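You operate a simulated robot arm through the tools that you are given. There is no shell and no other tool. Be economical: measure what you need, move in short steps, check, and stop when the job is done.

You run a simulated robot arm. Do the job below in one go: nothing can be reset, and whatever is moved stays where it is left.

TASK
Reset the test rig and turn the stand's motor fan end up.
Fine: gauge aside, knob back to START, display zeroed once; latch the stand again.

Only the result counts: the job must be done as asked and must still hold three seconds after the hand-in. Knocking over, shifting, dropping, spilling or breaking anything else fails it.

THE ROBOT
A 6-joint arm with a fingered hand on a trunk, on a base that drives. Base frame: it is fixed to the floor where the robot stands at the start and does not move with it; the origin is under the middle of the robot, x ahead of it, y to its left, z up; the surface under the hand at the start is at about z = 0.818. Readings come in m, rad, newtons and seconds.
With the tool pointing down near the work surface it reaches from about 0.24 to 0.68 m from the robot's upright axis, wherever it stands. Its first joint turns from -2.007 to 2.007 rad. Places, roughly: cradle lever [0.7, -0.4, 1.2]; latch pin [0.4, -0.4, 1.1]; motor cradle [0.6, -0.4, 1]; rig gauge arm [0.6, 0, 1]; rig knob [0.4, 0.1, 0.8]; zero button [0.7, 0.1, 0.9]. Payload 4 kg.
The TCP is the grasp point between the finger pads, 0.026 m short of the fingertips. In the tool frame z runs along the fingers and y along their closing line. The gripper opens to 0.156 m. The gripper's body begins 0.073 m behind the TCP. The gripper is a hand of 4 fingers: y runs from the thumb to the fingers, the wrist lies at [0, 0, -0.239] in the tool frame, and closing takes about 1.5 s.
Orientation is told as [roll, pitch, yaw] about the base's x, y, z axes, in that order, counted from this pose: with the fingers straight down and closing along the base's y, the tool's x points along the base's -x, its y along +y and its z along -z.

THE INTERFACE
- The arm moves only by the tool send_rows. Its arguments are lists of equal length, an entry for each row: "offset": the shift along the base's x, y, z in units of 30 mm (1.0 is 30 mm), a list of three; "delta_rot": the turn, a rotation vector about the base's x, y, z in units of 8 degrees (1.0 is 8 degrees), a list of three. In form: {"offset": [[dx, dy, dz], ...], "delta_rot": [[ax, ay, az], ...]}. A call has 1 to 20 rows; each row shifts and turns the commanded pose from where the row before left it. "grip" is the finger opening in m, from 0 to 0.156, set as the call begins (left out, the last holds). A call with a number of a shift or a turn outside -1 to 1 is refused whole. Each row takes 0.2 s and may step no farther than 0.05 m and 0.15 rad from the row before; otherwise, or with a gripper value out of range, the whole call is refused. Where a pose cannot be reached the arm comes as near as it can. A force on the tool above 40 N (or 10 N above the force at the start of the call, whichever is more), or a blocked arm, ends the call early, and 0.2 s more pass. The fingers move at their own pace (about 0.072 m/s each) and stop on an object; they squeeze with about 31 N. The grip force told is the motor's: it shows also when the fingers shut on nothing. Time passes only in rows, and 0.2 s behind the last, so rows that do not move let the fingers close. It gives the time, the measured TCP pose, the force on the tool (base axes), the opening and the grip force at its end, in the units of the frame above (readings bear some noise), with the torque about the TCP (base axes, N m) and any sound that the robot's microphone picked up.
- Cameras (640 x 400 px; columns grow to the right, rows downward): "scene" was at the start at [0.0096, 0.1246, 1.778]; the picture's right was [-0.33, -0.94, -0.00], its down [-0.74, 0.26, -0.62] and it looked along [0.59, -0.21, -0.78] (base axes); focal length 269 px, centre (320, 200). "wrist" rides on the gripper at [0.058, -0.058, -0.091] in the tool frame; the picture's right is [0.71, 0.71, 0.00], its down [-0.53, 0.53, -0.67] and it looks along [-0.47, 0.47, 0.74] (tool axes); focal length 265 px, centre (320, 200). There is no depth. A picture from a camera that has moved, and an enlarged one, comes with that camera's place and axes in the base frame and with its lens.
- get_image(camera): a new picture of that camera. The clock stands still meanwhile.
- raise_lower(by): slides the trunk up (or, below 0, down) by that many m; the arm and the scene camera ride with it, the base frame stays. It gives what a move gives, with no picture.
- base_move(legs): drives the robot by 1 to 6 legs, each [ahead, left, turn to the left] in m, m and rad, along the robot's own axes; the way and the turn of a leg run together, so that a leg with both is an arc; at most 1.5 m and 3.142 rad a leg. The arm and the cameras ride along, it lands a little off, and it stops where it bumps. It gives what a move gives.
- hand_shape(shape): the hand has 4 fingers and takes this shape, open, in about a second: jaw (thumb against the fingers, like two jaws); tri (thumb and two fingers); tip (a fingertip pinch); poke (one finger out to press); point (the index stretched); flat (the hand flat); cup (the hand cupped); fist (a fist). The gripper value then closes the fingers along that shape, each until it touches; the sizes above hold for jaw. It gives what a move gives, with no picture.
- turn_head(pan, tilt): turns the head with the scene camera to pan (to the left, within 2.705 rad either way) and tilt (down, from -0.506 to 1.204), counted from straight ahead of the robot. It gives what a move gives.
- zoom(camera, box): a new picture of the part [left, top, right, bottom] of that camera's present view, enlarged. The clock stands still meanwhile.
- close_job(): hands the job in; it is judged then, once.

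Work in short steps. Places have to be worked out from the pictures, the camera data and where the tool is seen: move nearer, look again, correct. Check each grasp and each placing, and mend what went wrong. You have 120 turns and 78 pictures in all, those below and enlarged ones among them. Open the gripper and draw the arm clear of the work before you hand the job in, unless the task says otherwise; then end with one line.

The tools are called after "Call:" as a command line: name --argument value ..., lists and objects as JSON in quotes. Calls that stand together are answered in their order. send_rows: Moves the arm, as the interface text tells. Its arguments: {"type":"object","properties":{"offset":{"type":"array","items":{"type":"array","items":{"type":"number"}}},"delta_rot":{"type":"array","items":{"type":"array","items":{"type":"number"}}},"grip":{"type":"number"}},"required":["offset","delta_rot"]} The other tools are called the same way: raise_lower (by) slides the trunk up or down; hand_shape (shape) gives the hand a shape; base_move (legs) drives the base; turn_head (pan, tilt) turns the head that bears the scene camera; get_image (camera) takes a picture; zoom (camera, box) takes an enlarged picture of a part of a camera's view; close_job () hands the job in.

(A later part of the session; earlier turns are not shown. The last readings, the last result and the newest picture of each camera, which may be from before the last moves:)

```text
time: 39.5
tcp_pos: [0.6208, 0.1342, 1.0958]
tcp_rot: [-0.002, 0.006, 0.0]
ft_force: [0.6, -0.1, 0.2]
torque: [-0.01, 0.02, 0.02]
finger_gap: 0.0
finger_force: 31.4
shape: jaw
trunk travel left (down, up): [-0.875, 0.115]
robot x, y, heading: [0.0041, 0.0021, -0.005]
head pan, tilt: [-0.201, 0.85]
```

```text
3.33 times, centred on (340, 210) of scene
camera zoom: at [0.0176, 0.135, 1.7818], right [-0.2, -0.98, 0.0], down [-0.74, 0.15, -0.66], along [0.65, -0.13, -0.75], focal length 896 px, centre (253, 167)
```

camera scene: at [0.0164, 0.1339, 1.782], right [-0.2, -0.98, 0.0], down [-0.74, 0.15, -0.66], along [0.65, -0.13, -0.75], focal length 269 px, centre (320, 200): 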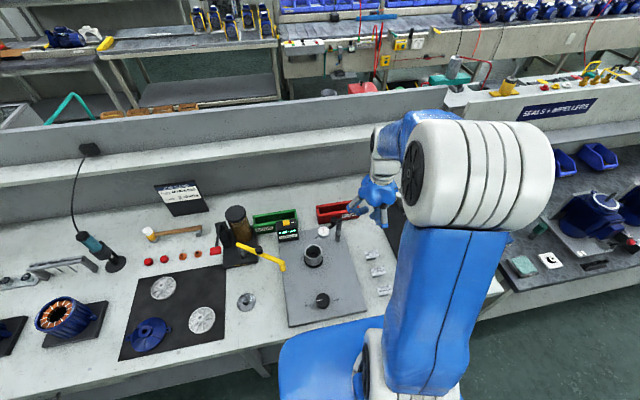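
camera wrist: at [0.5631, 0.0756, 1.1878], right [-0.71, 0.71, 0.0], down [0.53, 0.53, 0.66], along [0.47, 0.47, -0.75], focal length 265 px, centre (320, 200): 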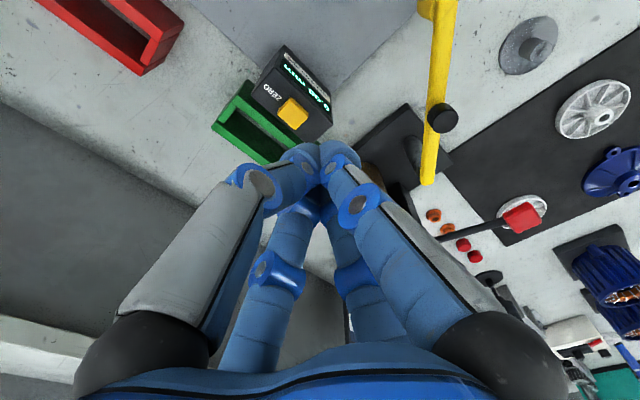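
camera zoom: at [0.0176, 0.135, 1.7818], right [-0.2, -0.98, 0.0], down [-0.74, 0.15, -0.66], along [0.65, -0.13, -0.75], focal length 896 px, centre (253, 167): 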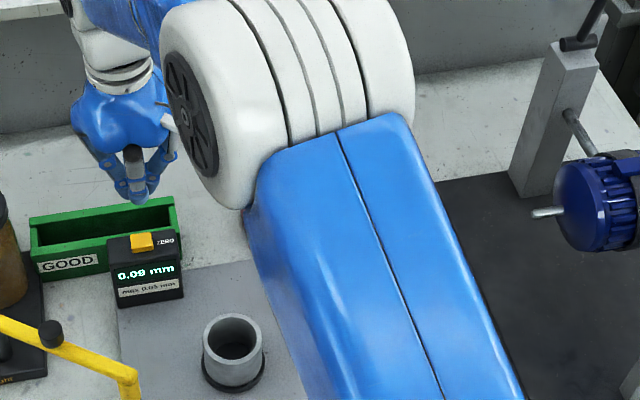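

Button refined to about (0.666, 0.138), top z≈0.918. I move above it, with tips ~20 mm clear, and look.

Call:
send_rows --offset '[[0.75, 0.05, 0], [0.75, 0.08, 0], [0, 0, -1], [0, 0, -1], [0, 0, -1], [0, 0, -1], [0, 0, -0.3]]' --delta_rot '[[0, 0, 0], [0, 0, 0], [0, 0, 0], [0, 0, 0], [0, 0, 0], [0, 0, 0], [0, 0, 0]]'

Call:
get_image --camera "wrist"

Call:
zoom --camera "scene" --box '[260, 180, 340, 240]'

```text
time: 41.1
tcp_pos: [0.6646, 0.1363, 0.9698]
tcp_rot: [-0.003, 0.002, 0.0]
ft_force: [-0.3, 0.3, 1.2]
torque: [0.01, -0.01, 0.01]
finger_gap: 0.0
finger_force: 31.3
shape: jaw
trunk travel left (down, up): [-0.875, 0.115]
robot x, y, heading: [0.0014, 0.0011, -0.004]
head pan, tilt: [-0.201, 0.85]
```

```text
42 pictures are left
camera wrist: at [0.6069, 0.0778, 1.0609], right [-0.71, 0.71, 0.0], down [0.53, 0.53, 0.67], along [0.47, 0.47, -0.75], focal length 265 px, centre (320, 200)
```

wrist: 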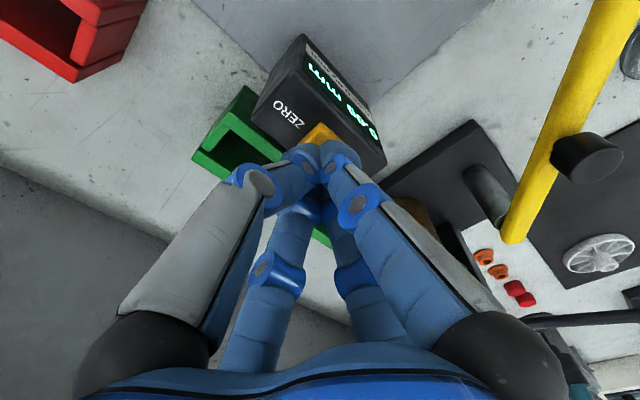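

```text
6.67 times, centred on (300, 210) of scene
camera zoom: at [0.0158, 0.1343, 1.7819], right [-0.2, -0.98, 0.0], down [-0.74, 0.15, -0.66], along [0.65, -0.13, -0.75], focal length 1793 px, centre (453, 133)
```

zoom: 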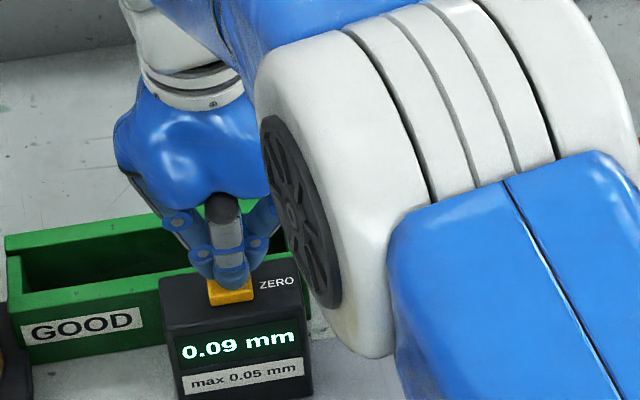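

I check the alignment nearer in the wrist view before pressing.

Call:
zoom --camera "wrist" --box '[240, 80, 400, 200]'

```text
3.33 times, centred on (320, 140) of wrist
camera zoom: at [0.6069, 0.0778, 1.0609], right [-0.71, 0.71, 0.0], down [0.53, 0.53, 0.67], along [0.47, 0.47, -0.75], focal length 885 px, centre (320, 400)
```

zoom: 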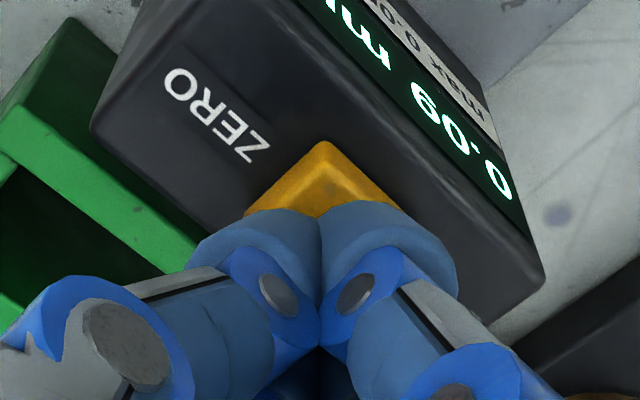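

Aligned within a few mm. I nudge 4 mm outward and press straight down in small steps.

Call:
send_rows --offset '[[0.13, 0.06, -0.1], [0, 0, -0.2], [0, 0, -0.2], [0, 0, -0.15]]' --delta_rot '[[0, 0, 0], [0, 0, 0], [0, 0, 0], [0, 0, 0]]'

Call:
zoom --camera "scene" --box '[260, 180, 340, 240]'

```text
time: 42.1
tcp_pos: [0.6676, 0.1378, 0.9568]
tcp_rot: [0.001, -0.002, 0.0]
ft_force: [-4.9, 0.0, 25.6]
torque: [0.06, 0.36, 0.0]
finger_gap: 0.0
finger_force: 30.9
shape: jaw
trunk travel left (down, up): [-0.875, 0.115]
robot x, y, heading: [0.001, -0.0011, -0.002]
head pan, tilt: [-0.201, 0.85]
heard: click
```

```text
6.67 times, centred on (300, 210) of scene
camera zoom: at [0.0115, 0.1332, 1.7825], right [-0.2, -0.98, 0.0], down [-0.73, 0.15, -0.66], along [0.65, -0.13, -0.75], focal length 1793 px, centre (453, 133)
```

zoom: 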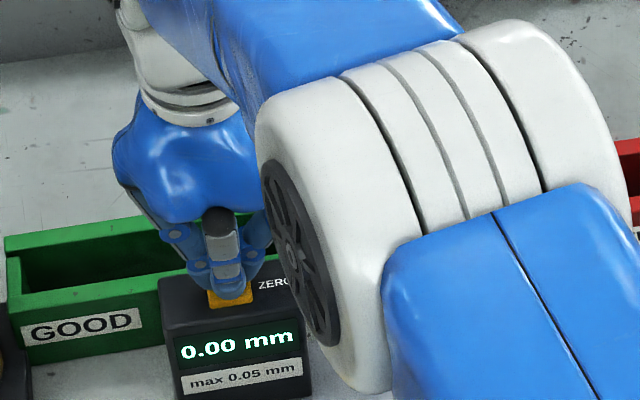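

Click heard and the display reads 0.00. I lift straight up, retreat high, and check the rig from the scene camera.

Call:
send_rows --offset '[[0, 0, 0.5], [0, 0, 1], [0, 0, 1], [-0.3, 0, 1], [-0.6, 0.3, 1], [-1, 0.5, 1], [-1, 0.5, 1], [-1, 0.5, 1], [-1, 0.5, 1], [-1, 0.5, 1], [-1, 0.5, 1], [-1, 0.5, 1], [-1, 0.5, 1], [-1, 0.5, 1], [-1, 0.5, 1]]' --delta_rot '[[0, 0, 0], [0, 0, 0], [0, 0, 0], [0, 0, 0], [0, 0, 0], [0, 0, 0], [0, 0, 0], [0, 0, 0], [0, 0, 0], [0, 0, 0], [0, 0, 0], [0, 0, 0], [0, 0, 0], [0, 0, 0], [0, 0, 0]]'

Call:
turn_head --pan -0.5 --tilt 0.85

Call:
get_image --camera "scene"

```text
time: 45.3
tcp_pos: [0.3416, 0.2979, 1.3846]
tcp_rot: [-0.002, 0.004, 0.0]
ft_force: [-1.0, 0.5, 0.2]
torque: [0.01, -0.02, 0.01]
finger_gap: 0.0
finger_force: 31.1
shape: jaw
trunk travel left (down, up): [-0.875, 0.115]
robot x, y, heading: [-0.0005, 0.0031, 0.001]
head pan, tilt: [-0.201, 0.85]
```

```text
time: 46.1
tcp_pos: [0.3446, 0.2979, 1.3849]
tcp_rot: [-0.001, 0.008, 0.0]
ft_force: [0.3, -0.5, -0.4]
torque: [-0.02, 0.01, -0.06]
finger_gap: 0.0
finger_force: 31.3
shape: jaw
trunk travel left (down, up): [-0.875, 0.115]
robot x, y, heading: [0.0011, -0.0011, 0.0]
head pan, tilt: [-0.499, 0.85]
```

```text
38 pictures are left
camera scene: at [0.01, 0.1131, 1.7818], right [-0.48, -0.88, 0.0], down [-0.66, 0.36, -0.66], along [0.58, -0.32, -0.75], focal length 269 px, centre (320, 200)
```

scene: 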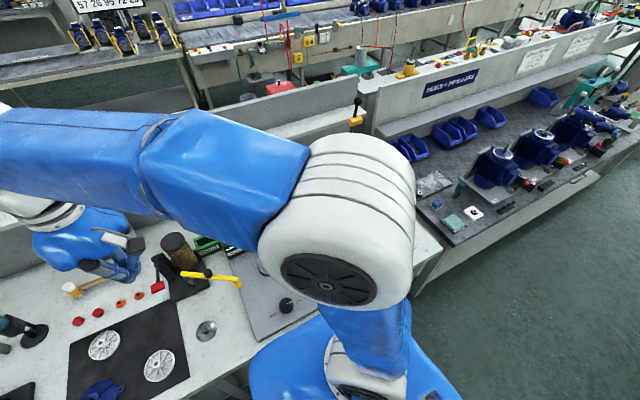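

The elbow hides the stand. I drive right 0.4 m so the stand lies ahead of the robot and look again.

Call:
base_move --legs '[[0, -0.4, 0]]'

Call:
turn_head --pan -0.1 --tilt 0.75

Call:
get_image --camera "scene"

```text
time: 51.7
tcp_pos: [0.3432, -0.0964, 1.384]
tcp_rot: [-0.002, 0.007, 0.002]
ft_force: [-0.1, -0.7, -0.1]
torque: [0.0, 0.03, 0.01]
finger_gap: 0.0001
finger_force: 31.1
shape: jaw
trunk travel left (down, up): [-0.875, 0.115]
robot x, y, heading: [0.0004, -0.3961, 0.007]
head pan, tilt: [-0.499, 0.85]
```

```text
time: 52.6
tcp_pos: [0.3432, -0.098, 1.3846]
tcp_rot: [-0.003, 0.005, 0.001]
ft_force: [0.2, 0.9, -0.4]
torque: [-0.01, 0.01, 0.0]
finger_gap: 0.0
finger_force: 31.0
shape: jaw
trunk travel left (down, up): [-0.875, 0.115]
robot x, y, heading: [-0.001, -0.3968, 0.003]
head pan, tilt: [-0.099, 0.75]
```

```text
37 pictures are left
camera scene: at [0.0221, -0.2563, 1.7899], right [-0.1, -1.0, 0.0], down [-0.68, 0.07, -0.73], along [0.73, -0.07, -0.68], focal length 269 px, centre (320, 200)
```

scene: 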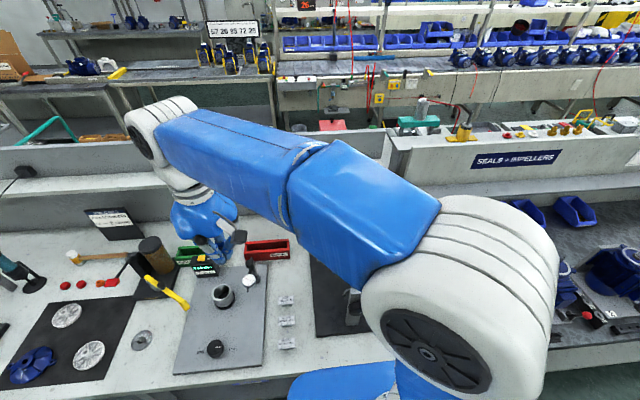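

The rig is fine with the gauge aside. The stand is still behind the arm, so I use the wrist camera: hand in front of and above the stand, turned -45° to look straight ahead.

Call:
send_rows --offset '[[-0.1, -1, 0], [-0.1, -1, 0], [-0.1, -1, 0], [-0.1, -1, 0], [-0.1, -1, 0], [-0.1, -1, 0], [-0.1, -1, 0], [-0.1, -1, 0], [-0.1, -1, 0], [-0.1, -1, 0]]' --delta_rot '[[0, 0, -0.56], [0, 0, -0.56], [0, 0, -0.56], [0, 0, -0.56], [0, 0, -0.56], [0, 0, -0.56], [0, 0, -0.56], [0, 0, -0.56], [0, 0, -0.56], [0, 0, -0.56]]' --grip 0.156

Call:
get_image --camera "wrist"

Call:
get_image --camera "scene"

```text
time: 54.8
tcp_pos: [0.3505, -0.3887, 1.3837]
tcp_rot: [-0.003, 0.009, -0.779]
ft_force: [0.1, -0.2, -0.7]
torque: [-0.01, 0.01, -0.02]
finger_gap: 0.1557
finger_force: 0.0
shape: jaw
out of reach, approached as far as the arm can: row 7, 8, 9, 10
trunk travel left (down, up): [-0.875, 0.115]
robot x, y, heading: [-0.0027, -0.3969, 0.003]
head pan, tilt: [-0.099, 0.75]
```

```text
36 pictures are left
camera wrist: at [0.2697, -0.3905, 1.4734], right [-0.01, 1.0, 0.0], down [0.75, 0.0, 0.66], along [0.66, 0.01, -0.75], focal length 265 px, centre (320, 200)
```

wrist: 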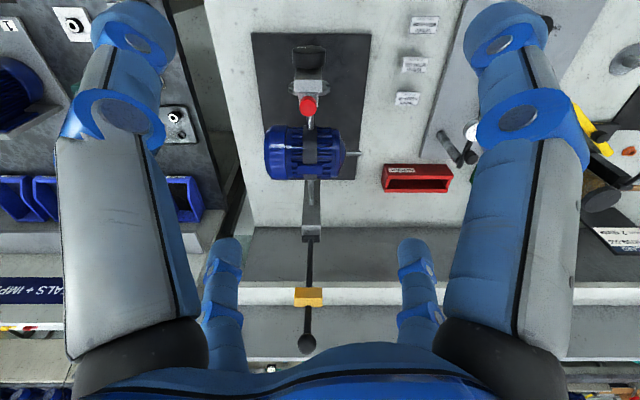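

```text
35 pictures are left
camera scene: at [0.0234, -0.2559, 1.7899], right [-0.1, -1.0, 0.0], down [-0.68, 0.07, -0.73], along [0.73, -0.07, -0.68], focal length 269 px, centre (320, 200)
```

scene: 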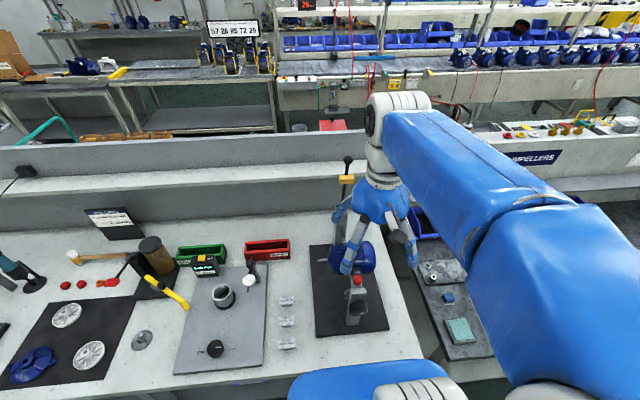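

The stand is visible: near post with red latch knob, motor lying along y (shaft to +y, fan end to -y), far post with a lever having a black ball. I enlarge both.

Call:
zoom --camera "wrist" --box '[220, 30, 420, 210]'

Call:
zoom --camera "wrist" --box '[230, 190, 400, 370]'

Call:
zoom --camera "scene" --box '[280, 140, 440, 340]'

```text
2.22 times, centred on (320, 120) of wrist
camera zoom: at [0.2697, -0.3905, 1.4734], right [-0.01, 1.0, 0.0], down [0.75, 0.0, 0.66], along [0.66, 0.01, -0.75], focal length 590 px, centre (320, 378)
```

zoom: 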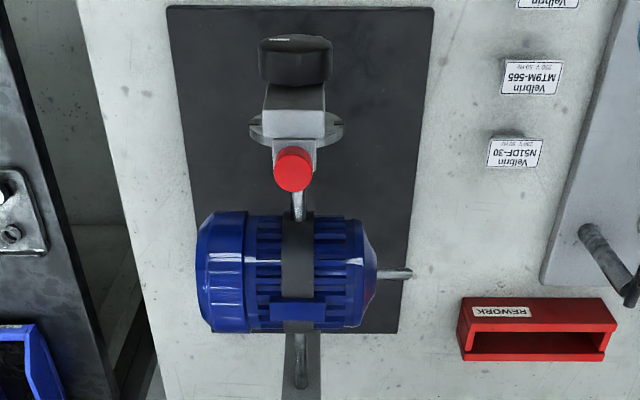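

```text
2.22 times, centred on (315, 280) of wrist
camera zoom: at [0.2697, -0.3905, 1.4734], right [-0.01, 1.0, 0.0], down [0.75, 0.0, 0.66], along [0.66, 0.01, -0.75], focal length 590 px, centre (331, 22)
```

zoom: 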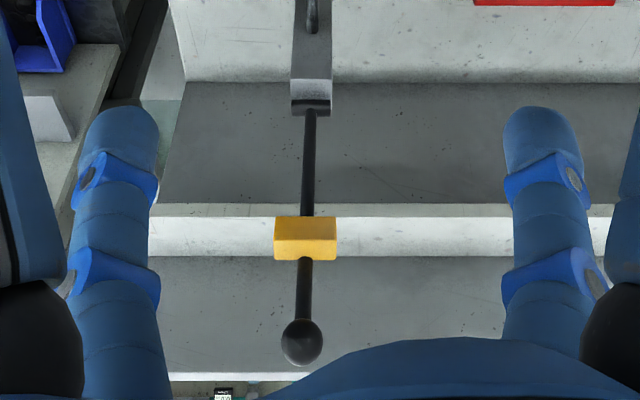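

```text
2.00 times, centred on (360, 240) of scene
camera zoom: at [0.0234, -0.2559, 1.7899], right [-0.1, -1.0, 0.0], down [-0.68, 0.07, -0.73], along [0.73, -0.07, -0.68], focal length 538 px, centre (240, 120)
```

zoom: 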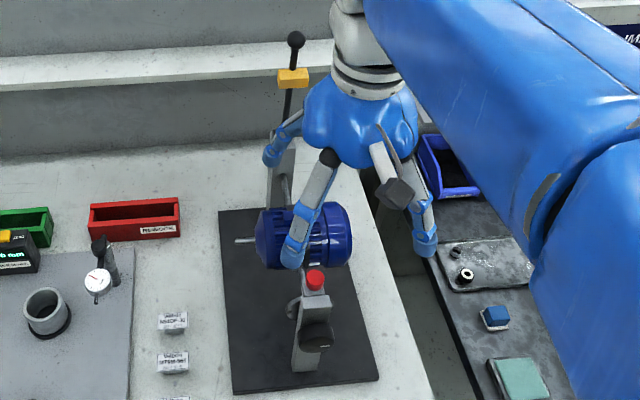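

The red latch knob is at about (0.44, -0.407, 1.06), motor centre (0.556, -0.417, 1.0), lever ball (0.69, -0.406, 1.32). I move the hand to see the near post from its left side.

Call:
send_rows --offset '[[0.25, 0.45, 0], [0.25, 0.45, 0], [0.25, 0.45, 0], [0.25, 0.45, -0.2], [0.25, 0.45, -0.6], [0.25, 0.45, -0.7], [0.25, 0.45, -0.7], [0.25, 0.45, -0.7], [0.25, 0.45, -0.7], [0.25, 0.45, -0.7], [0.25, 0.45, -0.7]]' --delta_rot '[[0, 0, -1], [0, 0, -1], [0, 0, -1], [0, 0, -1], [0, 0, -1], [0, 0, -1], [0, 0, -1], [0, 0, -1], [0, 0, -1], [0, 0, -1], [0, 0, -1]]'

Call:
get_image --camera "wrist"

Call:
get_image --camera "scene"

```text
time: 57.2
tcp_pos: [0.4343, -0.2389, 1.2304]
tcp_rot: [0.0, 0.005, -2.315]
ft_force: [-0.6, -0.1, 0.0]
torque: [-0.01, 0.03, -0.01]
finger_gap: 0.156
finger_force: 0.1
shape: jaw
trunk travel left (down, up): [-0.875, 0.115]
robot x, y, heading: [0.0006, -0.3927, 0.008]
head pan, tilt: [-0.099, 0.75]
```

```text
31 pictures are left
camera wrist: at [0.4303, -0.1579, 1.322], right [1.0, 0.04, 0.0], down [0.03, -0.75, 0.67], along [0.03, -0.66, -0.75], focal length 265 px, centre (320, 200)
```

wrist: 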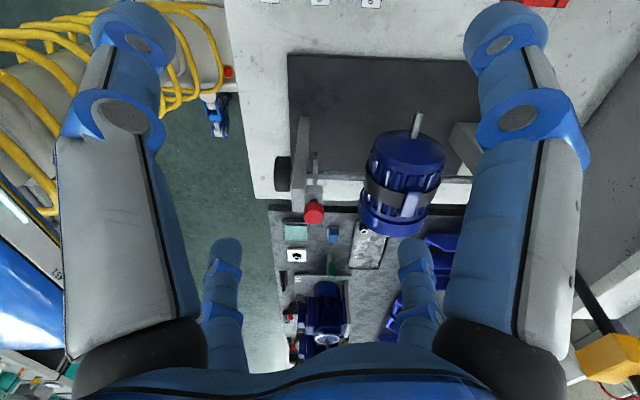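

```text
30 pictures are left
camera scene: at [0.024, -0.2546, 1.7898], right [-0.1, -1.0, 0.0], down [-0.68, 0.06, -0.73], along [0.73, -0.07, -0.68], focal length 269 px, centre (320, 200)
```

scene: 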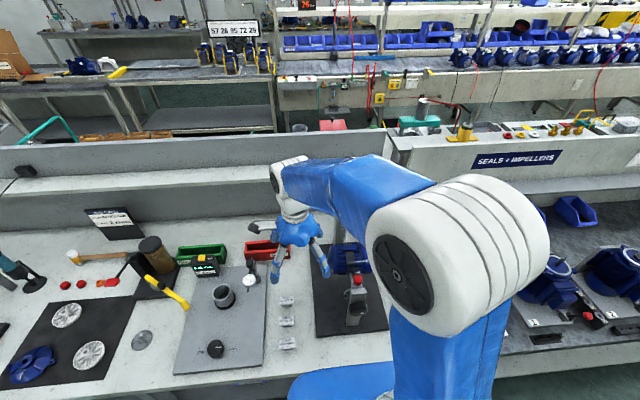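

Call:
zoom --camera "wrist" --box '[260, 90, 480, 240]'

Call:
zoom --camera "scene" --box '[310, 220, 400, 340]'

```text
2.67 times, centred on (370, 165) of wrist
camera zoom: at [0.4303, -0.1579, 1.322], right [1.0, 0.04, 0.0], down [0.03, -0.75, 0.67], along [0.03, -0.66, -0.75], focal length 708 px, centre (187, 293)
```

zoom: 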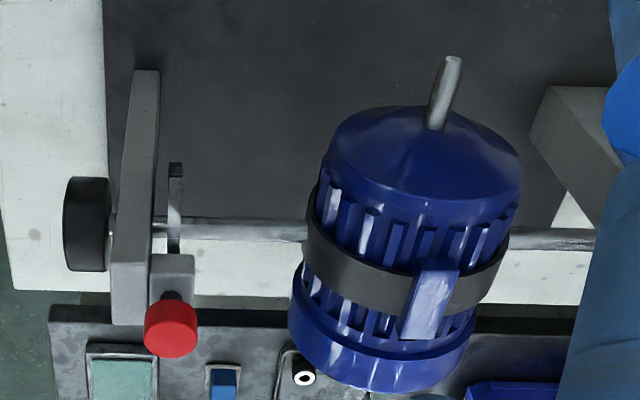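

```text
3.33 times, centred on (355, 280) of scene
camera zoom: at [0.024, -0.2546, 1.7898], right [-0.1, -1.0, 0.0], down [-0.68, 0.06, -0.73], along [0.73, -0.07, -0.68], focal length 896 px, centre (203, -67)
```

zoom: 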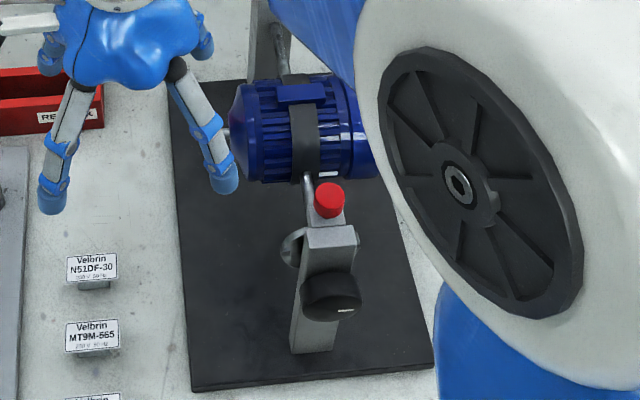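

The red latch pin is a vertical plunger above an index disc on the near post: centre (0.434, -0.406, 1.065). I bring the hand above it, yaw -45°, part closed.

Call:
send_rows --offset '[[0, -0.5, 0], [0, -0.5, 0], [0, -0.5, 0], [0, -0.5, 0], [0, -0.5, 0], [0, -0.5, 0], [0, -0.5, 0], [0, -0.5, 0], [0, -0.5, 0], [0, -0.5, -0.4], [0, -0.57, -0.6]]' --delta_rot '[[0, 0, 1], [0, 0, 1], [0, 0, 1], [0, 0, 1], [0, 0, 1], [0, 0, 1], [0, 0, 1], [0, 0, 1], [0, 0, 1], [0, 0, 1], [0, 0, 1]]' --grip 0.08

Call:
get_image --camera "wrist"

```text
time: 59.6
tcp_pos: [0.4343, -0.4084, 1.2024]
tcp_rot: [-0.002, 0.008, -0.775]
ft_force: [0.3, -0.3, 0.4]
torque: [0.01, 0.01, 0.0]
finger_gap: 0.0806
finger_force: 0.0
shape: jaw
trunk travel left (down, up): [-0.875, 0.115]
robot x, y, heading: [0.0017, -0.4009, 0.001]
head pan, tilt: [-0.099, 0.75]
```

```text
27 pictures are left
camera wrist: at [0.353, -0.4105, 1.2936], right [-0.01, 1.0, 0.0], down [0.75, 0.01, 0.66], along [0.66, 0.01, -0.75], focal length 265 px, centre (320, 200)
```

wrist: 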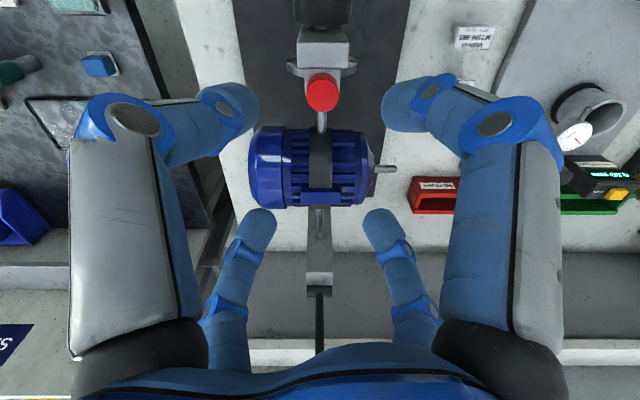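

Aligned in y; x about 0.431. I descend to TCP z≈1.07 around the knob and close.

Call:
send_rows --offset '[[-0.07, 0.03, -1], [0, 0, -1], [0, 0, -1], [0, 0, -0.8], [0, 0, -0.55]]' --delta_rot '[[0, 0, 0], [0, 0, 0], [0, 0, 0], [0, 0, 0], [0, 0, 0]]'

Call:
get_image --camera "wrist"

```text
time: 60.8
tcp_pos: [0.4303, -0.4077, 1.0745]
tcp_rot: [-0.003, 0.006, -0.779]
ft_force: [-0.1, -0.4, 0.5]
torque: [-0.01, -0.02, 0.0]
finger_gap: 0.0807
finger_force: 0.2
shape: jaw
trunk travel left (down, up): [-0.875, 0.115]
robot x, y, heading: [-0.0035, -0.3995, 0.004]
head pan, tilt: [-0.099, 0.75]
```

```text
26 pictures are left
camera wrist: at [0.3489, -0.4088, 1.164], right [-0.01, 1.0, 0.0], down [0.75, 0.0, 0.66], along [0.66, 0.01, -0.75], focal length 265 px, centre (320, 200)
```

wrist: 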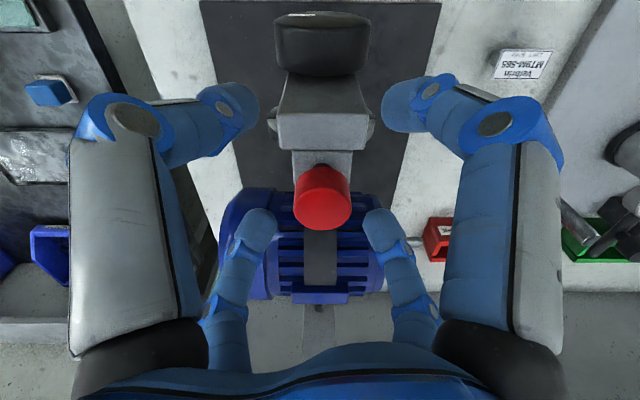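

The knob's top sits at TCP height and is centred. I lower 8 mm more and close.

Call:
send_rows --offset '[[0, 0, -0.27], [0, 0, 0], [0, 0, 0], [0, 0, 0], [0, 0, 0]]' --delta_rot '[[0, 0, 0], [0, 0, 0], [0, 0, 0], [0, 0, 0], [0, 0, 0]]' --grip 0.0

Call:
send_rows --offset '[[0, 0, 0.3], [0, 0, 0.3], [0, 0, 0.2]]' --delta_rot '[[0, 0, 0], [0, 0, 0], [0, 0, 0]]'

Call:
get_image --camera "wrist"

```text
time: 62.0
tcp_pos: [0.4307, -0.4085, 1.066]
tcp_rot: [-0.001, 0.007, -0.776]
ft_force: [-2.3, -8.5, 3.9]
torque: [0.03, 0.12, 0.58]
finger_gap: 0.0356
finger_force: 30.9
shape: jaw
trunk travel left (down, up): [-0.875, 0.115]
robot x, y, heading: [0.0015, -0.3945, 0.004]
head pan, tilt: [-0.099, 0.75]
```

```text
time: 62.5
tcp_pos: [0.4312, -0.4087, 1.0675]
tcp_rot: [-0.009, 0.012, -0.773]
ft_force: [13.9, -13.9, -31.9]
torque: [-0.25, 0.19, 0.9]
finger_gap: 0.0322
finger_force: 31.1
shape: jaw
trunk travel left (down, up): [-0.875, 0.115]
robot x, y, heading: [0.0003, -0.3941, 0.0]
head pan, tilt: [-0.099, 0.75]
stopped in row 2: the force on the tool passed its limit at 46 N (the readings are from after the stop); the commanded pose is now the measured one
```

```text
25 pictures are left
camera wrist: at [0.349, -0.4106, 1.1603], right [-0.01, 1.0, 0.0], down [0.75, 0.01, 0.66], along [0.66, 0.01, -0.75], focal length 265 px, centre (320, 200)
```

wrist: 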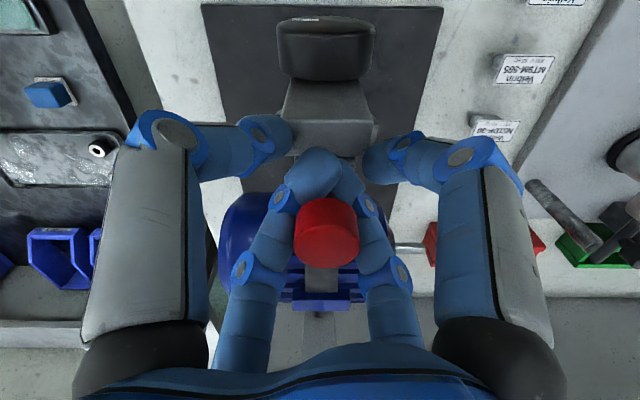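

The near fingers fouled the post block because I was too low. I open, rise to TCP z≈1.082 and look before regripping.

Call:
send_rows --offset '[[0, 0, 0], [0, 0, 0], [0, 0, 0], [0, 0, 0.3], [0, 0, 0.18]]' --delta_rot '[[0, 0, 0], [0, 0, 0], [0, 0, 0], [0.04, -0.06, 0], [0, 0, 0]]' --grip 0.09

Call:
get_image --camera "wrist"

```text
time: 63.7
tcp_pos: [0.4284, -0.4084, 1.0854]
tcp_rot: [0.001, 0.013, -0.776]
ft_force: [-0.1, 1.0, -0.6]
torque: [0.04, 0.01, -0.01]
finger_gap: 0.0895
finger_force: 0.1
shape: jaw
trunk travel left (down, up): [-0.875, 0.115]
robot x, y, heading: [-0.003, -0.399, 0.001]
head pan, tilt: [-0.099, 0.75]
```

```text
24 pictures are left
camera wrist: at [0.3472, -0.4104, 1.1763], right [-0.01, 1.0, 0.01], down [0.75, 0.0, 0.66], along [0.66, 0.01, -0.75], focal length 265 px, centre (320, 200)
```

wrist: 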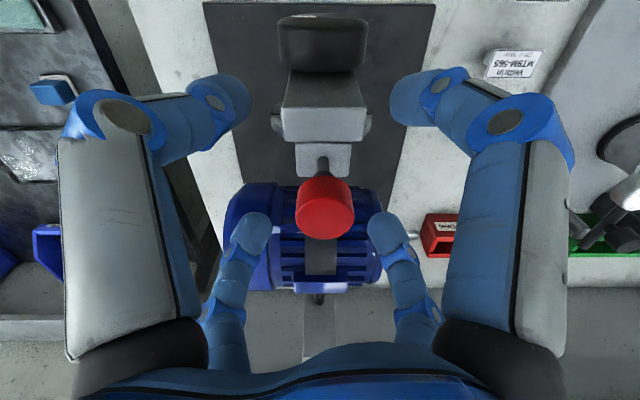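

The pin has been raised (stem visible) and stays up. I regrip at this clean height and pull up a little to be sure of full travel.

Call:
send_rows --offset '[[0.12, 0, 0.1], [0, 0, 0], [0, 0, 0], [0, 0, 0], [0, 0, 0]]' --delta_rot '[[0, 0, 0], [0, 0, 0], [0, 0, 0], [0, 0, 0], [0, 0, 0]]' --grip 0.0

Call:
send_rows --offset '[[0, 0, 0.15], [0, 0, 0.15], [0, 0, 0.15]]' --delta_rot '[[0, 0, 0], [0, 0, 0], [0, 0, 0]]'

Call:
get_image --camera "wrist"

```text
time: 64.9
tcp_pos: [0.4303, -0.408, 1.0868]
tcp_rot: [-0.002, 0.013, -0.775]
ft_force: [0.6, -0.8, -18.3]
torque: [0.07, -0.24, -0.01]
finger_gap: 0.0079
finger_force: 30.8
shape: jaw
trunk travel left (down, up): [-0.875, 0.115]
robot x, y, heading: [-0.0001, -0.3974, 0.003]
head pan, tilt: [-0.099, 0.75]
```

```text
time: 65.3
tcp_pos: [0.4304, -0.4075, 1.0876]
tcp_rot: [-0.004, 0.016, -0.776]
ft_force: [9.8, -2.5, -29.2]
torque: [0.04, -0.43, 0.07]
finger_gap: 0.0079
finger_force: 31.2
shape: jaw
trunk travel left (down, up): [-0.875, 0.115]
robot x, y, heading: [-0.0004, -0.4035, 0.009]
head pan, tilt: [-0.099, 0.75]
stopped in row 1: the force on the tool passed its limit at 43 N (the readings are from after the stop); the commanded pose is now the measured one
```

```text
23 pictures are left
camera wrist: at [0.349, -0.4099, 1.1792], right [-0.01, 1.0, 0.01], down [0.75, 0.0, 0.66], along [0.66, 0.01, -0.75], focal length 265 px, centre (320, 200)
```

wrist: 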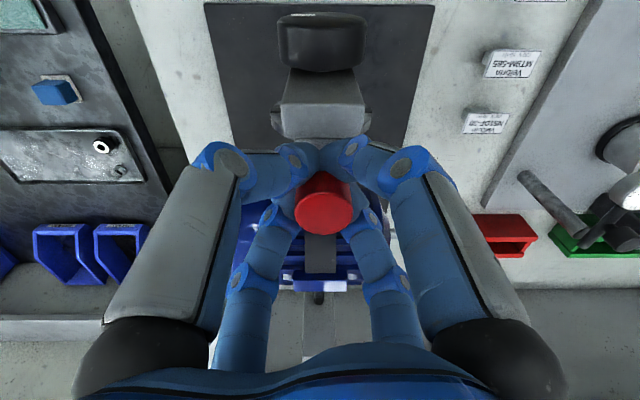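

Closed on the 8 mm stem and pulling meets the end of travel: the pin is fully out. I open and retreat up.

Call:
send_rows --offset '[[0, 0, 0], [0, 0, 0], [0, 0, 0], [0, 0, 1], [0, 0, 1], [0, 0, 1], [0, 0, 1], [0, 0, 1], [0, 0, 1], [0, 0, 1], [0, 0, 1], [0, 0, 1]]' --delta_rot '[[0, -0.1, 0], [0, 0, 0], [0, 0, 0], [0, 0, 0], [0, 0, 0], [0, 0, 0], [0, 0, 0], [0, 0, 0], [0, 0, 0], [0, 0, 0], [0, 0, 0], [0, 0, 0]]' --grip 0.09

Call:
zoom --camera "wrist" --box '[220, 0, 420, 320]'

```text
time: 67.9
tcp_pos: [0.4239, -0.408, 1.3632]
tcp_rot: [0.007, 0.004, -0.777]
ft_force: [0.2, -1.2, 0.3]
torque: [-0.01, 0.0, 0.03]
finger_gap: 0.0897
finger_force: 0.1
shape: jaw
trunk travel left (down, up): [-0.875, 0.115]
robot x, y, heading: [0.001, -0.3975, 0.008]
head pan, tilt: [-0.099, 0.75]
```

```text
1.25 times, centred on (320, 160) of wrist
camera zoom: at [0.3417, -0.4107, 1.4524], right [-0.01, 1.0, 0.01], down [0.74, 0.0, 0.67], along [0.67, 0.01, -0.74], focal length 332 px, centre (320, 250)
```

zoom: 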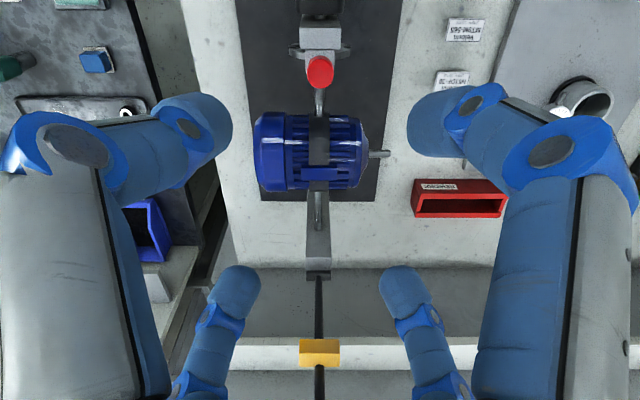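

Pin stays up. To reach the lever I drive 0.16 m left and then cautiously 0.08 m ahead.

Call:
base_move --legs '[[0, 0.16, 0], [0.08, 0, 0]]'

Call:
turn_head --pan -0.3 --tilt 0.7

Call:
get_image --camera "scene"

```text
time: 71.8
tcp_pos: [0.5082, -0.253, 1.3618]
tcp_rot: [0.006, 0.008, -0.777]
ft_force: [0.2, 0.1, -0.3]
torque: [0.0, 0.07, 0.01]
finger_gap: 0.0897
finger_force: 0.0
shape: jaw
trunk travel left (down, up): [-0.875, 0.115]
robot x, y, heading: [0.084, -0.2398, 0.005]
head pan, tilt: [-0.099, 0.75]
```

```text
time: 72.5
tcp_pos: [0.5047, -0.2477, 1.363]
tcp_rot: [0.007, 0.001, -0.776]
ft_force: [-0.5, -0.3, 0.8]
torque: [-0.03, 0.0, 0.01]
finger_gap: 0.0901
finger_force: 0.1
shape: jaw
trunk travel left (down, up): [-0.875, 0.115]
robot x, y, heading: [0.0866, -0.2417, 0.0]
head pan, tilt: [-0.3, 0.7]
```

```text
21 pictures are left
camera scene: at [0.1026, -0.1119, 1.794], right [-0.29, -0.96, 0.0], down [-0.62, 0.19, -0.77], along [0.73, -0.22, -0.64], focal length 269 px, centre (320, 200)
```

scene: 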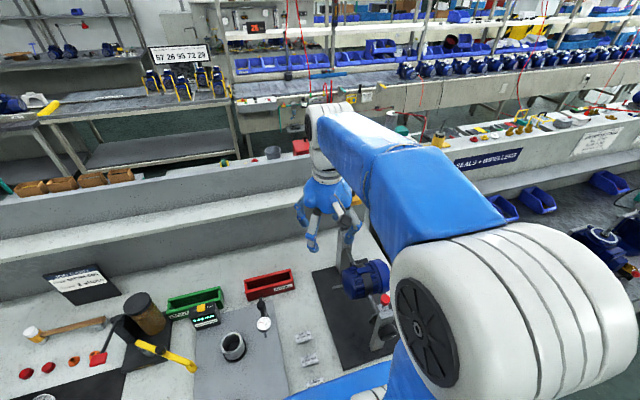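

No bump. Now the closed hand goes round to the right (-y) side of the lever's ball.

Call:
send_rows --offset '[[0.23, -0.97, 0.3], [0.23, -0.97, 0.3], [0.23, -0.97, 0.3], [0.23, -0.97, 0.3], [0.23, -0.97, 0], [0.23, -0.97, 0], [0.23, -0.97, 0], [0.23, -0.97, 0], [1, 0, 0], [1, 0, 0], [1, 0, 0], [1, 0, 0], [0.33, 0, -0.5], [0, 0, -0.7], [0, 0, -0.7]]' --delta_rot '[[0, 0, 0], [0, 0, 0], [0, 0, 0], [0, 0, 0], [0, 0, 0], [0, 0, 0], [0, 0, 0], [0, 0, 0], [0, 0, 0], [0, 0, 0], [0, 0, 0], [0, 0, 0], [0, 0, 0], [0, 0, 0], [0, 0, 0]]' --grip 0

Call:
get_image --camera "scene"

Call:
get_image --camera "wrist"

```text
time: 75.7
tcp_pos: [0.6853, -0.482, 1.3644]
tcp_rot: [0.002, 0.018, -0.776]
ft_force: [0.0, -0.3, 0.9]
torque: [-0.01, 0.0, -0.02]
finger_gap: 0.0
finger_force: 31.0
shape: jaw
out of reach, approached as far as the arm can: row 12, 14, 15
trunk travel left (down, up): [-0.875, 0.115]
robot x, y, heading: [0.0825, -0.2388, -0.0]
head pan, tilt: [-0.3, 0.7]
```

```text
20 pictures are left
camera scene: at [0.1036, -0.1144, 1.7941], right [-0.29, -0.96, 0.0], down [-0.62, 0.19, -0.77], along [0.73, -0.22, -0.64], focal length 269 px, centre (320, 200)
```

scene: 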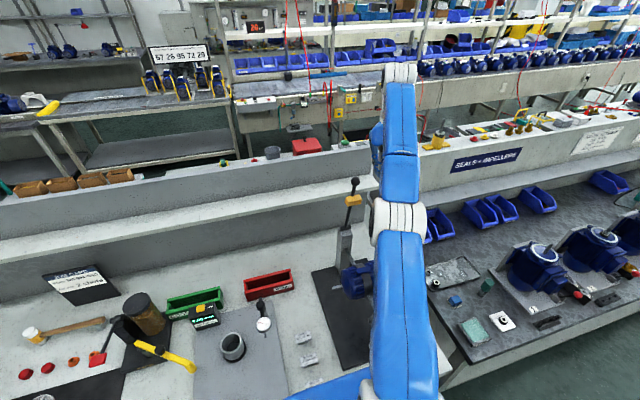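

```text
19 pictures are left
camera wrist: at [0.6039, -0.4848, 1.4558], right [-0.01, 1.0, 0.01], down [0.75, 0.0, 0.66], along [0.66, 0.02, -0.75], focal length 265 px, centre (320, 200)
```

wrist: 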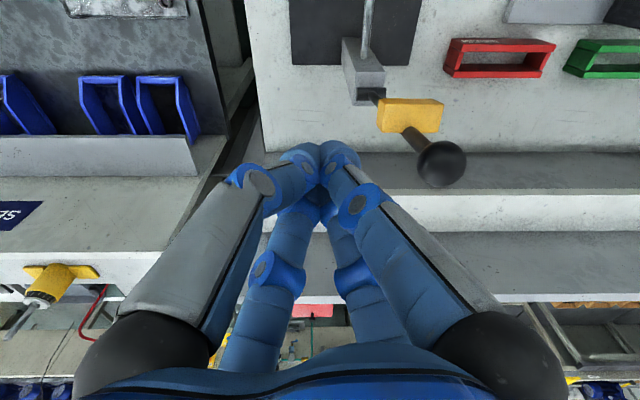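

The arm is at full stretch; the ball is confirmed at (0.694, -0.406, 1.318). I drive 5 cm further ahead to gain reach (hand stays right of the lever).

Call:
base_move --legs '[[0.05, 0, 0]]'

Call:
send_rows --offset '[[-0.6, 0, 0], [-0.7, 0, -0.3], [0, 0.15, -0.6]]' --delta_rot '[[0, 0, 0], [0, -0.1, 0], [0, 0, 0]]'

```text
time: 76.9
tcp_pos: [0.7214, -0.4806, 1.3637]
tcp_rot: [-0.001, 0.017, -0.777]
ft_force: [0.5, 0.6, -0.4]
torque: [-0.03, 0.07, 0.0]
finger_gap: 0.0
finger_force: 30.9
shape: jaw
trunk travel left (down, up): [-0.875, 0.115]
robot x, y, heading: [0.116, -0.2405, 0.005]
head pan, tilt: [-0.3, 0.7]
stopped in leg 1: the robot was blocked; the commanded pose is now the measured one
```

```text
time: 77.7
tcp_pos: [0.7069, -0.4923, 1.3664]
tcp_rot: [0.007, 0.013, -0.777]
ft_force: [-1.0, -0.3, -0.1]
torque: [-0.03, -0.03, 0.01]
finger_gap: 0.0001
finger_force: 31.3
shape: jaw
out of reach, approached as far as the arm can: row 1, 2, 3
trunk travel left (down, up): [-0.875, 0.115]
robot x, y, heading: [0.1127, -0.2411, 0.006]
head pan, tilt: [-0.3, 0.7]
```

Base blocked at x=0.116 (it stops there). The arm is at a limit in height; I lower the trunk 0.10 m while lifting nothing — first only 0.03 m to put the fingers at ball height.

Call:
raise_lower --by -0.03

Call:
send_rows --offset '[[-0.3, 0.3, 0], [-0.2, 0.3, 0]]' --delta_rot '[[0, 0, 0], [0, 0, 0]]'

```text
time: 78.4
tcp_pos: [0.7087, -0.495, 1.3363]
tcp_rot: [0.008, 0.016, -0.776]
ft_force: [-0.2, -1.5, -0.3]
torque: [0.02, 0.03, 0.04]
finger_gap: 0.0
finger_force: 30.7
shape: jaw
trunk travel left (down, up): [-0.845, 0.145]
robot x, y, heading: [0.1109, -0.2415, 0.001]
head pan, tilt: [-0.3, 0.7]
```

```text
time: 79.0
tcp_pos: [0.7121, -0.4837, 1.3367]
tcp_rot: [0.009, 0.017, -0.777]
ft_force: [-0.2, -0.8, -0.9]
torque: [0.03, 0.02, 0.02]
finger_gap: 0.0
finger_force: 30.2
shape: jaw
out of reach, approached as far as the arm can: row 1, 2
trunk travel left (down, up): [-0.845, 0.145]
robot x, y, heading: [0.1142, -0.2383, 0.002]
head pan, tilt: [-0.3, 0.7]
```

The arm seems stuck at a singular stretch; I pull it inward clearly (−x, free space) to see it respond.

Call:
send_rows --offset '[[-1, 0, 0], [-1, 0, 0], [-1, 0, 0]]' --delta_rot '[[0, 0, 0], [0, 0, 0], [0, 0, 0]]'

Call:
get_image --camera "scene"

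```text
time: 79.8
tcp_pos: [0.6931, -0.5201, 1.3403]
tcp_rot: [0.009, 0.018, -0.776]
ft_force: [-0.2, -0.2, -0.2]
torque: [0.01, 0.02, -0.01]
finger_gap: 0.0
finger_force: 30.8
shape: jaw
out of reach, approached as far as the arm can: row 1, 2, 3
trunk travel left (down, up): [-0.845, 0.145]
robot x, y, heading: [0.1138, -0.2417, 0.002]
head pan, tilt: [-0.3, 0.7]
```

```text
18 pictures are left
camera scene: at [0.1321, -0.1151, 1.7642], right [-0.29, -0.96, 0.0], down [-0.62, 0.19, -0.76], along [0.73, -0.22, -0.64], focal length 269 px, centre (320, 200)
```

scene: 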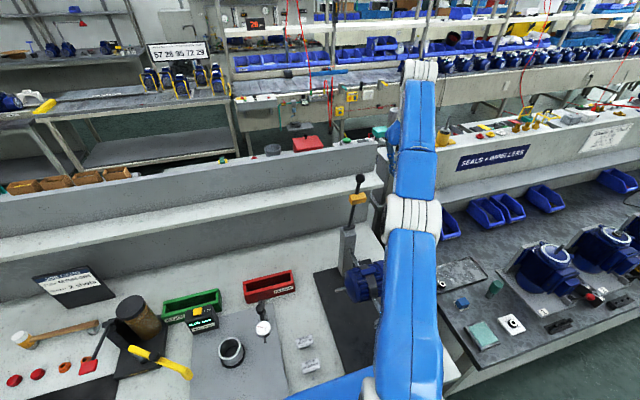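

The solver is stuck at the straight-elbow singularity. I command a strong inward (radial) move in the free space above.

Call:
send_rows --offset '[[-0.9, 0.4, 0.3], [-0.9, 0.4, 0.3], [-0.9, 0.4, 0.3], [-0.9, 0.4, 0.3], [-0.9, 0.4, 0], [-0.9, 0.4, 0], [-0.9, 0.4, 0], [0, 0, 0], [0, 0, 0]]' --delta_rot '[[0, 0, 0], [0, 0, 0], [0, 0, 0], [0, 0, 0], [0, 0, 0], [0, 0, 0], [0, 0, 0], [0, 0, 0], [0, 0, 0]]'

```text
time: 81.8
tcp_pos: [0.524, -0.4475, 1.3768]
tcp_rot: [0.008, 0.016, -0.776]
ft_force: [-0.2, 0.2, 0.0]
torque: [-0.02, -0.04, 0.02]
finger_gap: 0.0
finger_force: 31.0
shape: jaw
out of reach, approached as far as the arm can: row 1
trunk travel left (down, up): [-0.845, 0.145]
robot x, y, heading: [0.111, -0.2373, 0.001]
head pan, tilt: [-0.3, 0.7]
```

Freed. Reach limit there is about 0.645 m, enough from here. I go again to the right side of the ball, staying within it.

Call:
send_rows --offset '[[0.85, -0.42, 0], [0.85, -0.42, 0], [0.85, -0.42, 0], [0.9, 0, 0], [0.9, 0, -0.4], [0.9, 0.1, -0.6], [0.42, 0.3, -0.6]]' --delta_rot '[[0, 0, 0], [0, 0, 0], [0, -0.1, 0], [0, 0, 0], [0, 0, 0], [0, 0, 0], [0, 0, 0]]'

Call:
get_image --camera "wrist"

```text
time: 83.4
tcp_pos: [0.6965, -0.4726, 1.3272]
tcp_rot: [0.016, 0.005, -0.777]
ft_force: [-0.3, -0.1, 0.7]
torque: [-0.02, -0.03, -0.01]
finger_gap: 0.0002
finger_force: 30.9
shape: jaw
trunk travel left (down, up): [-0.845, 0.145]
robot x, y, heading: [0.1167, -0.2395, 0.002]
head pan, tilt: [-0.3, 0.7]
```

```text
17 pictures are left
camera wrist: at [0.6132, -0.4756, 1.4172], right [-0.01, 1.0, 0.02], down [0.74, 0.0, 0.68], along [0.68, 0.02, -0.74], focal length 265 px, centre (320, 200)
```

wrist: 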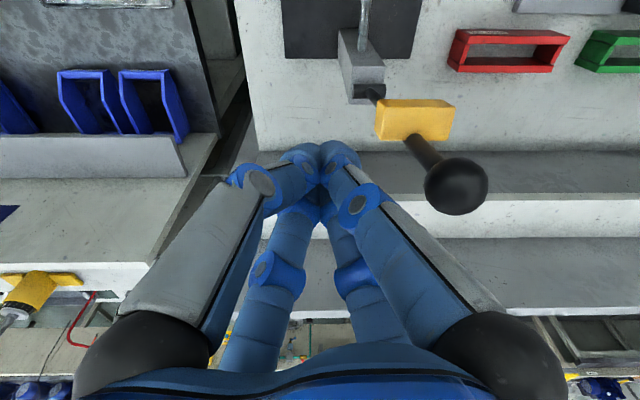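

The ball is level with the fingertips, 66 mm to the left. I push it about 15° and look at the effect.

Call:
send_rows --offset '[[0, 0.8, 0], [0, 0.8, 0], [0, 0.8, 0], [0, 0.9, -0.1], [0, 0.9, -0.2]]' --delta_rot '[[-0.1, 0, 0], [0, 0, 0], [0, 0, 0], [0, 0, 0], [0, 0, 0]]'

Call:
get_image --camera "scene"

```text
time: 84.2
tcp_pos: [0.6973, -0.4305, 1.3277]
tcp_rot: [-0.011, -0.029, -0.795]
ft_force: [-0.1, -51.8, 2.6]
torque: [-0.26, 0.06, 0.24]
finger_gap: 0.0
finger_force: 30.9
shape: jaw
trunk travel left (down, up): [-0.845, 0.145]
robot x, y, heading: [0.1136, -0.2404, 0.006]
head pan, tilt: [-0.3, 0.7]
stopped in row 3: the force on the tool passed its limit at 47 N (the readings are from after the stop); the commanded pose is now the measured one
```

```text
16 pictures are left
camera scene: at [0.1342, -0.118, 1.7644], right [-0.29, -0.96, 0.0], down [-0.62, 0.19, -0.76], along [0.73, -0.22, -0.65], focal length 269 px, centre (320, 200)
```

scene: 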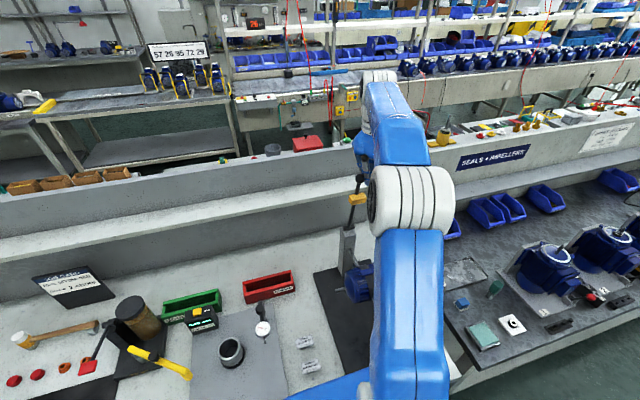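

The lever does not yield to ~50 N toward +y. I back off and look closely at the lever's base, the yellow block, and the pin.

Call:
send_rows --offset '[[0, -0.8, 0], [-0.5, -1, 0], [-1, -0.8, 0.3], [-1, -0.2, 0.3], [-1, 0, 0.3]]' --delta_rot '[[0, 0.2, 0.1], [0, 0, 0], [0, 0, 0], [0, 0, 0], [0, 0, 0]]'

Call:
zoom --camera "scene" --box '[310, 160, 420, 310]'

Call:
zoom --camera "wrist" --box '[300, 0, 500, 220]'

```text
time: 85.4
tcp_pos: [0.5872, -0.5024, 1.3552]
tcp_rot: [-0.017, 0.005, -0.772]
ft_force: [-0.6, 0.0, -0.8]
torque: [0.01, 0.0, 0.01]
finger_gap: 0.0002
finger_force: 30.8
shape: jaw
trunk travel left (down, up): [-0.845, 0.145]
robot x, y, heading: [0.1143, -0.2388, 0.002]
head pan, tilt: [-0.3, 0.7]
```

```text
2.67 times, centred on (365, 235) of scene
camera zoom: at [0.1277, -0.1166, 1.7644], right [-0.29, -0.96, 0.0], down [-0.61, 0.19, -0.77], along [0.73, -0.22, -0.64], focal length 717 px, centre (200, 107)
```

zoom: 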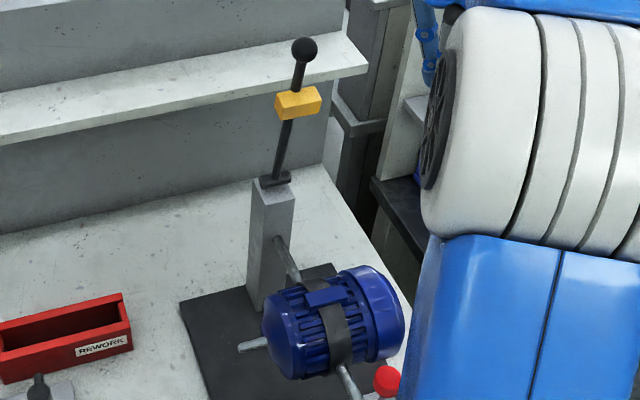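

```text
1.82 times, centred on (400, 110) of wrist
camera zoom: at [0.5061, -0.5043, 1.4476], right [-0.01, 1.0, -0.01], down [0.75, 0.02, 0.66], along [0.66, 0.0, -0.75], focal length 483 px, centre (174, 364)
```

zoom: 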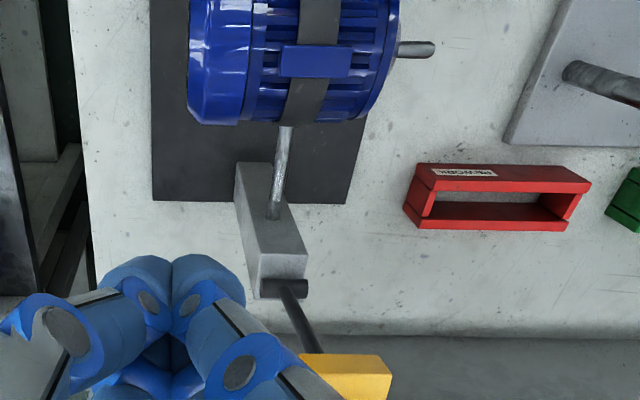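

The lever hinges on a barrel whose axis runs along y, so it swings toward/away from the robot and does not turn the cradle sideways. I test whether the unlatched cradle turns by pressing on the motor's shaft (left) end from above; first go above it.

Call:
send_rows --offset '[[-0.2, 0.8, -0.3], [-0.2, 0.9, -0.5], [-0.2, 0.9, -0.8], [-0.2, 0.9, -0.9], [-0.2, 0.9, -0.9], [-0.1, 0.5, -0.9], [0, 0, -0.9], [0, 0, -0.9]]' --delta_rot '[[0.1, 0, 0], [0, 0, 0], [0, 0, 0], [0, 0, 0], [0, 0, 0], [0, 0, 0], [0, 0, 0], [0, 0, 0]]'

Call:
get_image --camera "wrist"

```text
time: 87.2
tcp_pos: [0.5602, -0.3551, 1.1711]
tcp_rot: [-0.009, 0.016, -0.773]
ft_force: [0.3, 0.3, -0.5]
torque: [-0.02, 0.04, 0.0]
finger_gap: 0.0002
finger_force: 31.1
shape: jaw
trunk travel left (down, up): [-0.845, 0.145]
robot x, y, heading: [0.1082, -0.2386, 0.002]
head pan, tilt: [-0.3, 0.7]
```

```text
13 pictures are left
camera wrist: at [0.4796, -0.3572, 1.2626], right [-0.01, 1.0, 0.0], down [0.76, 0.01, 0.65], along [0.65, 0.01, -0.76], focal length 265 px, centre (320, 200)
```

wrist: 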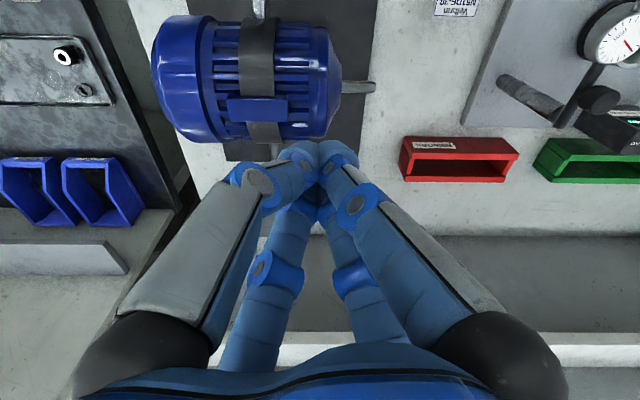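

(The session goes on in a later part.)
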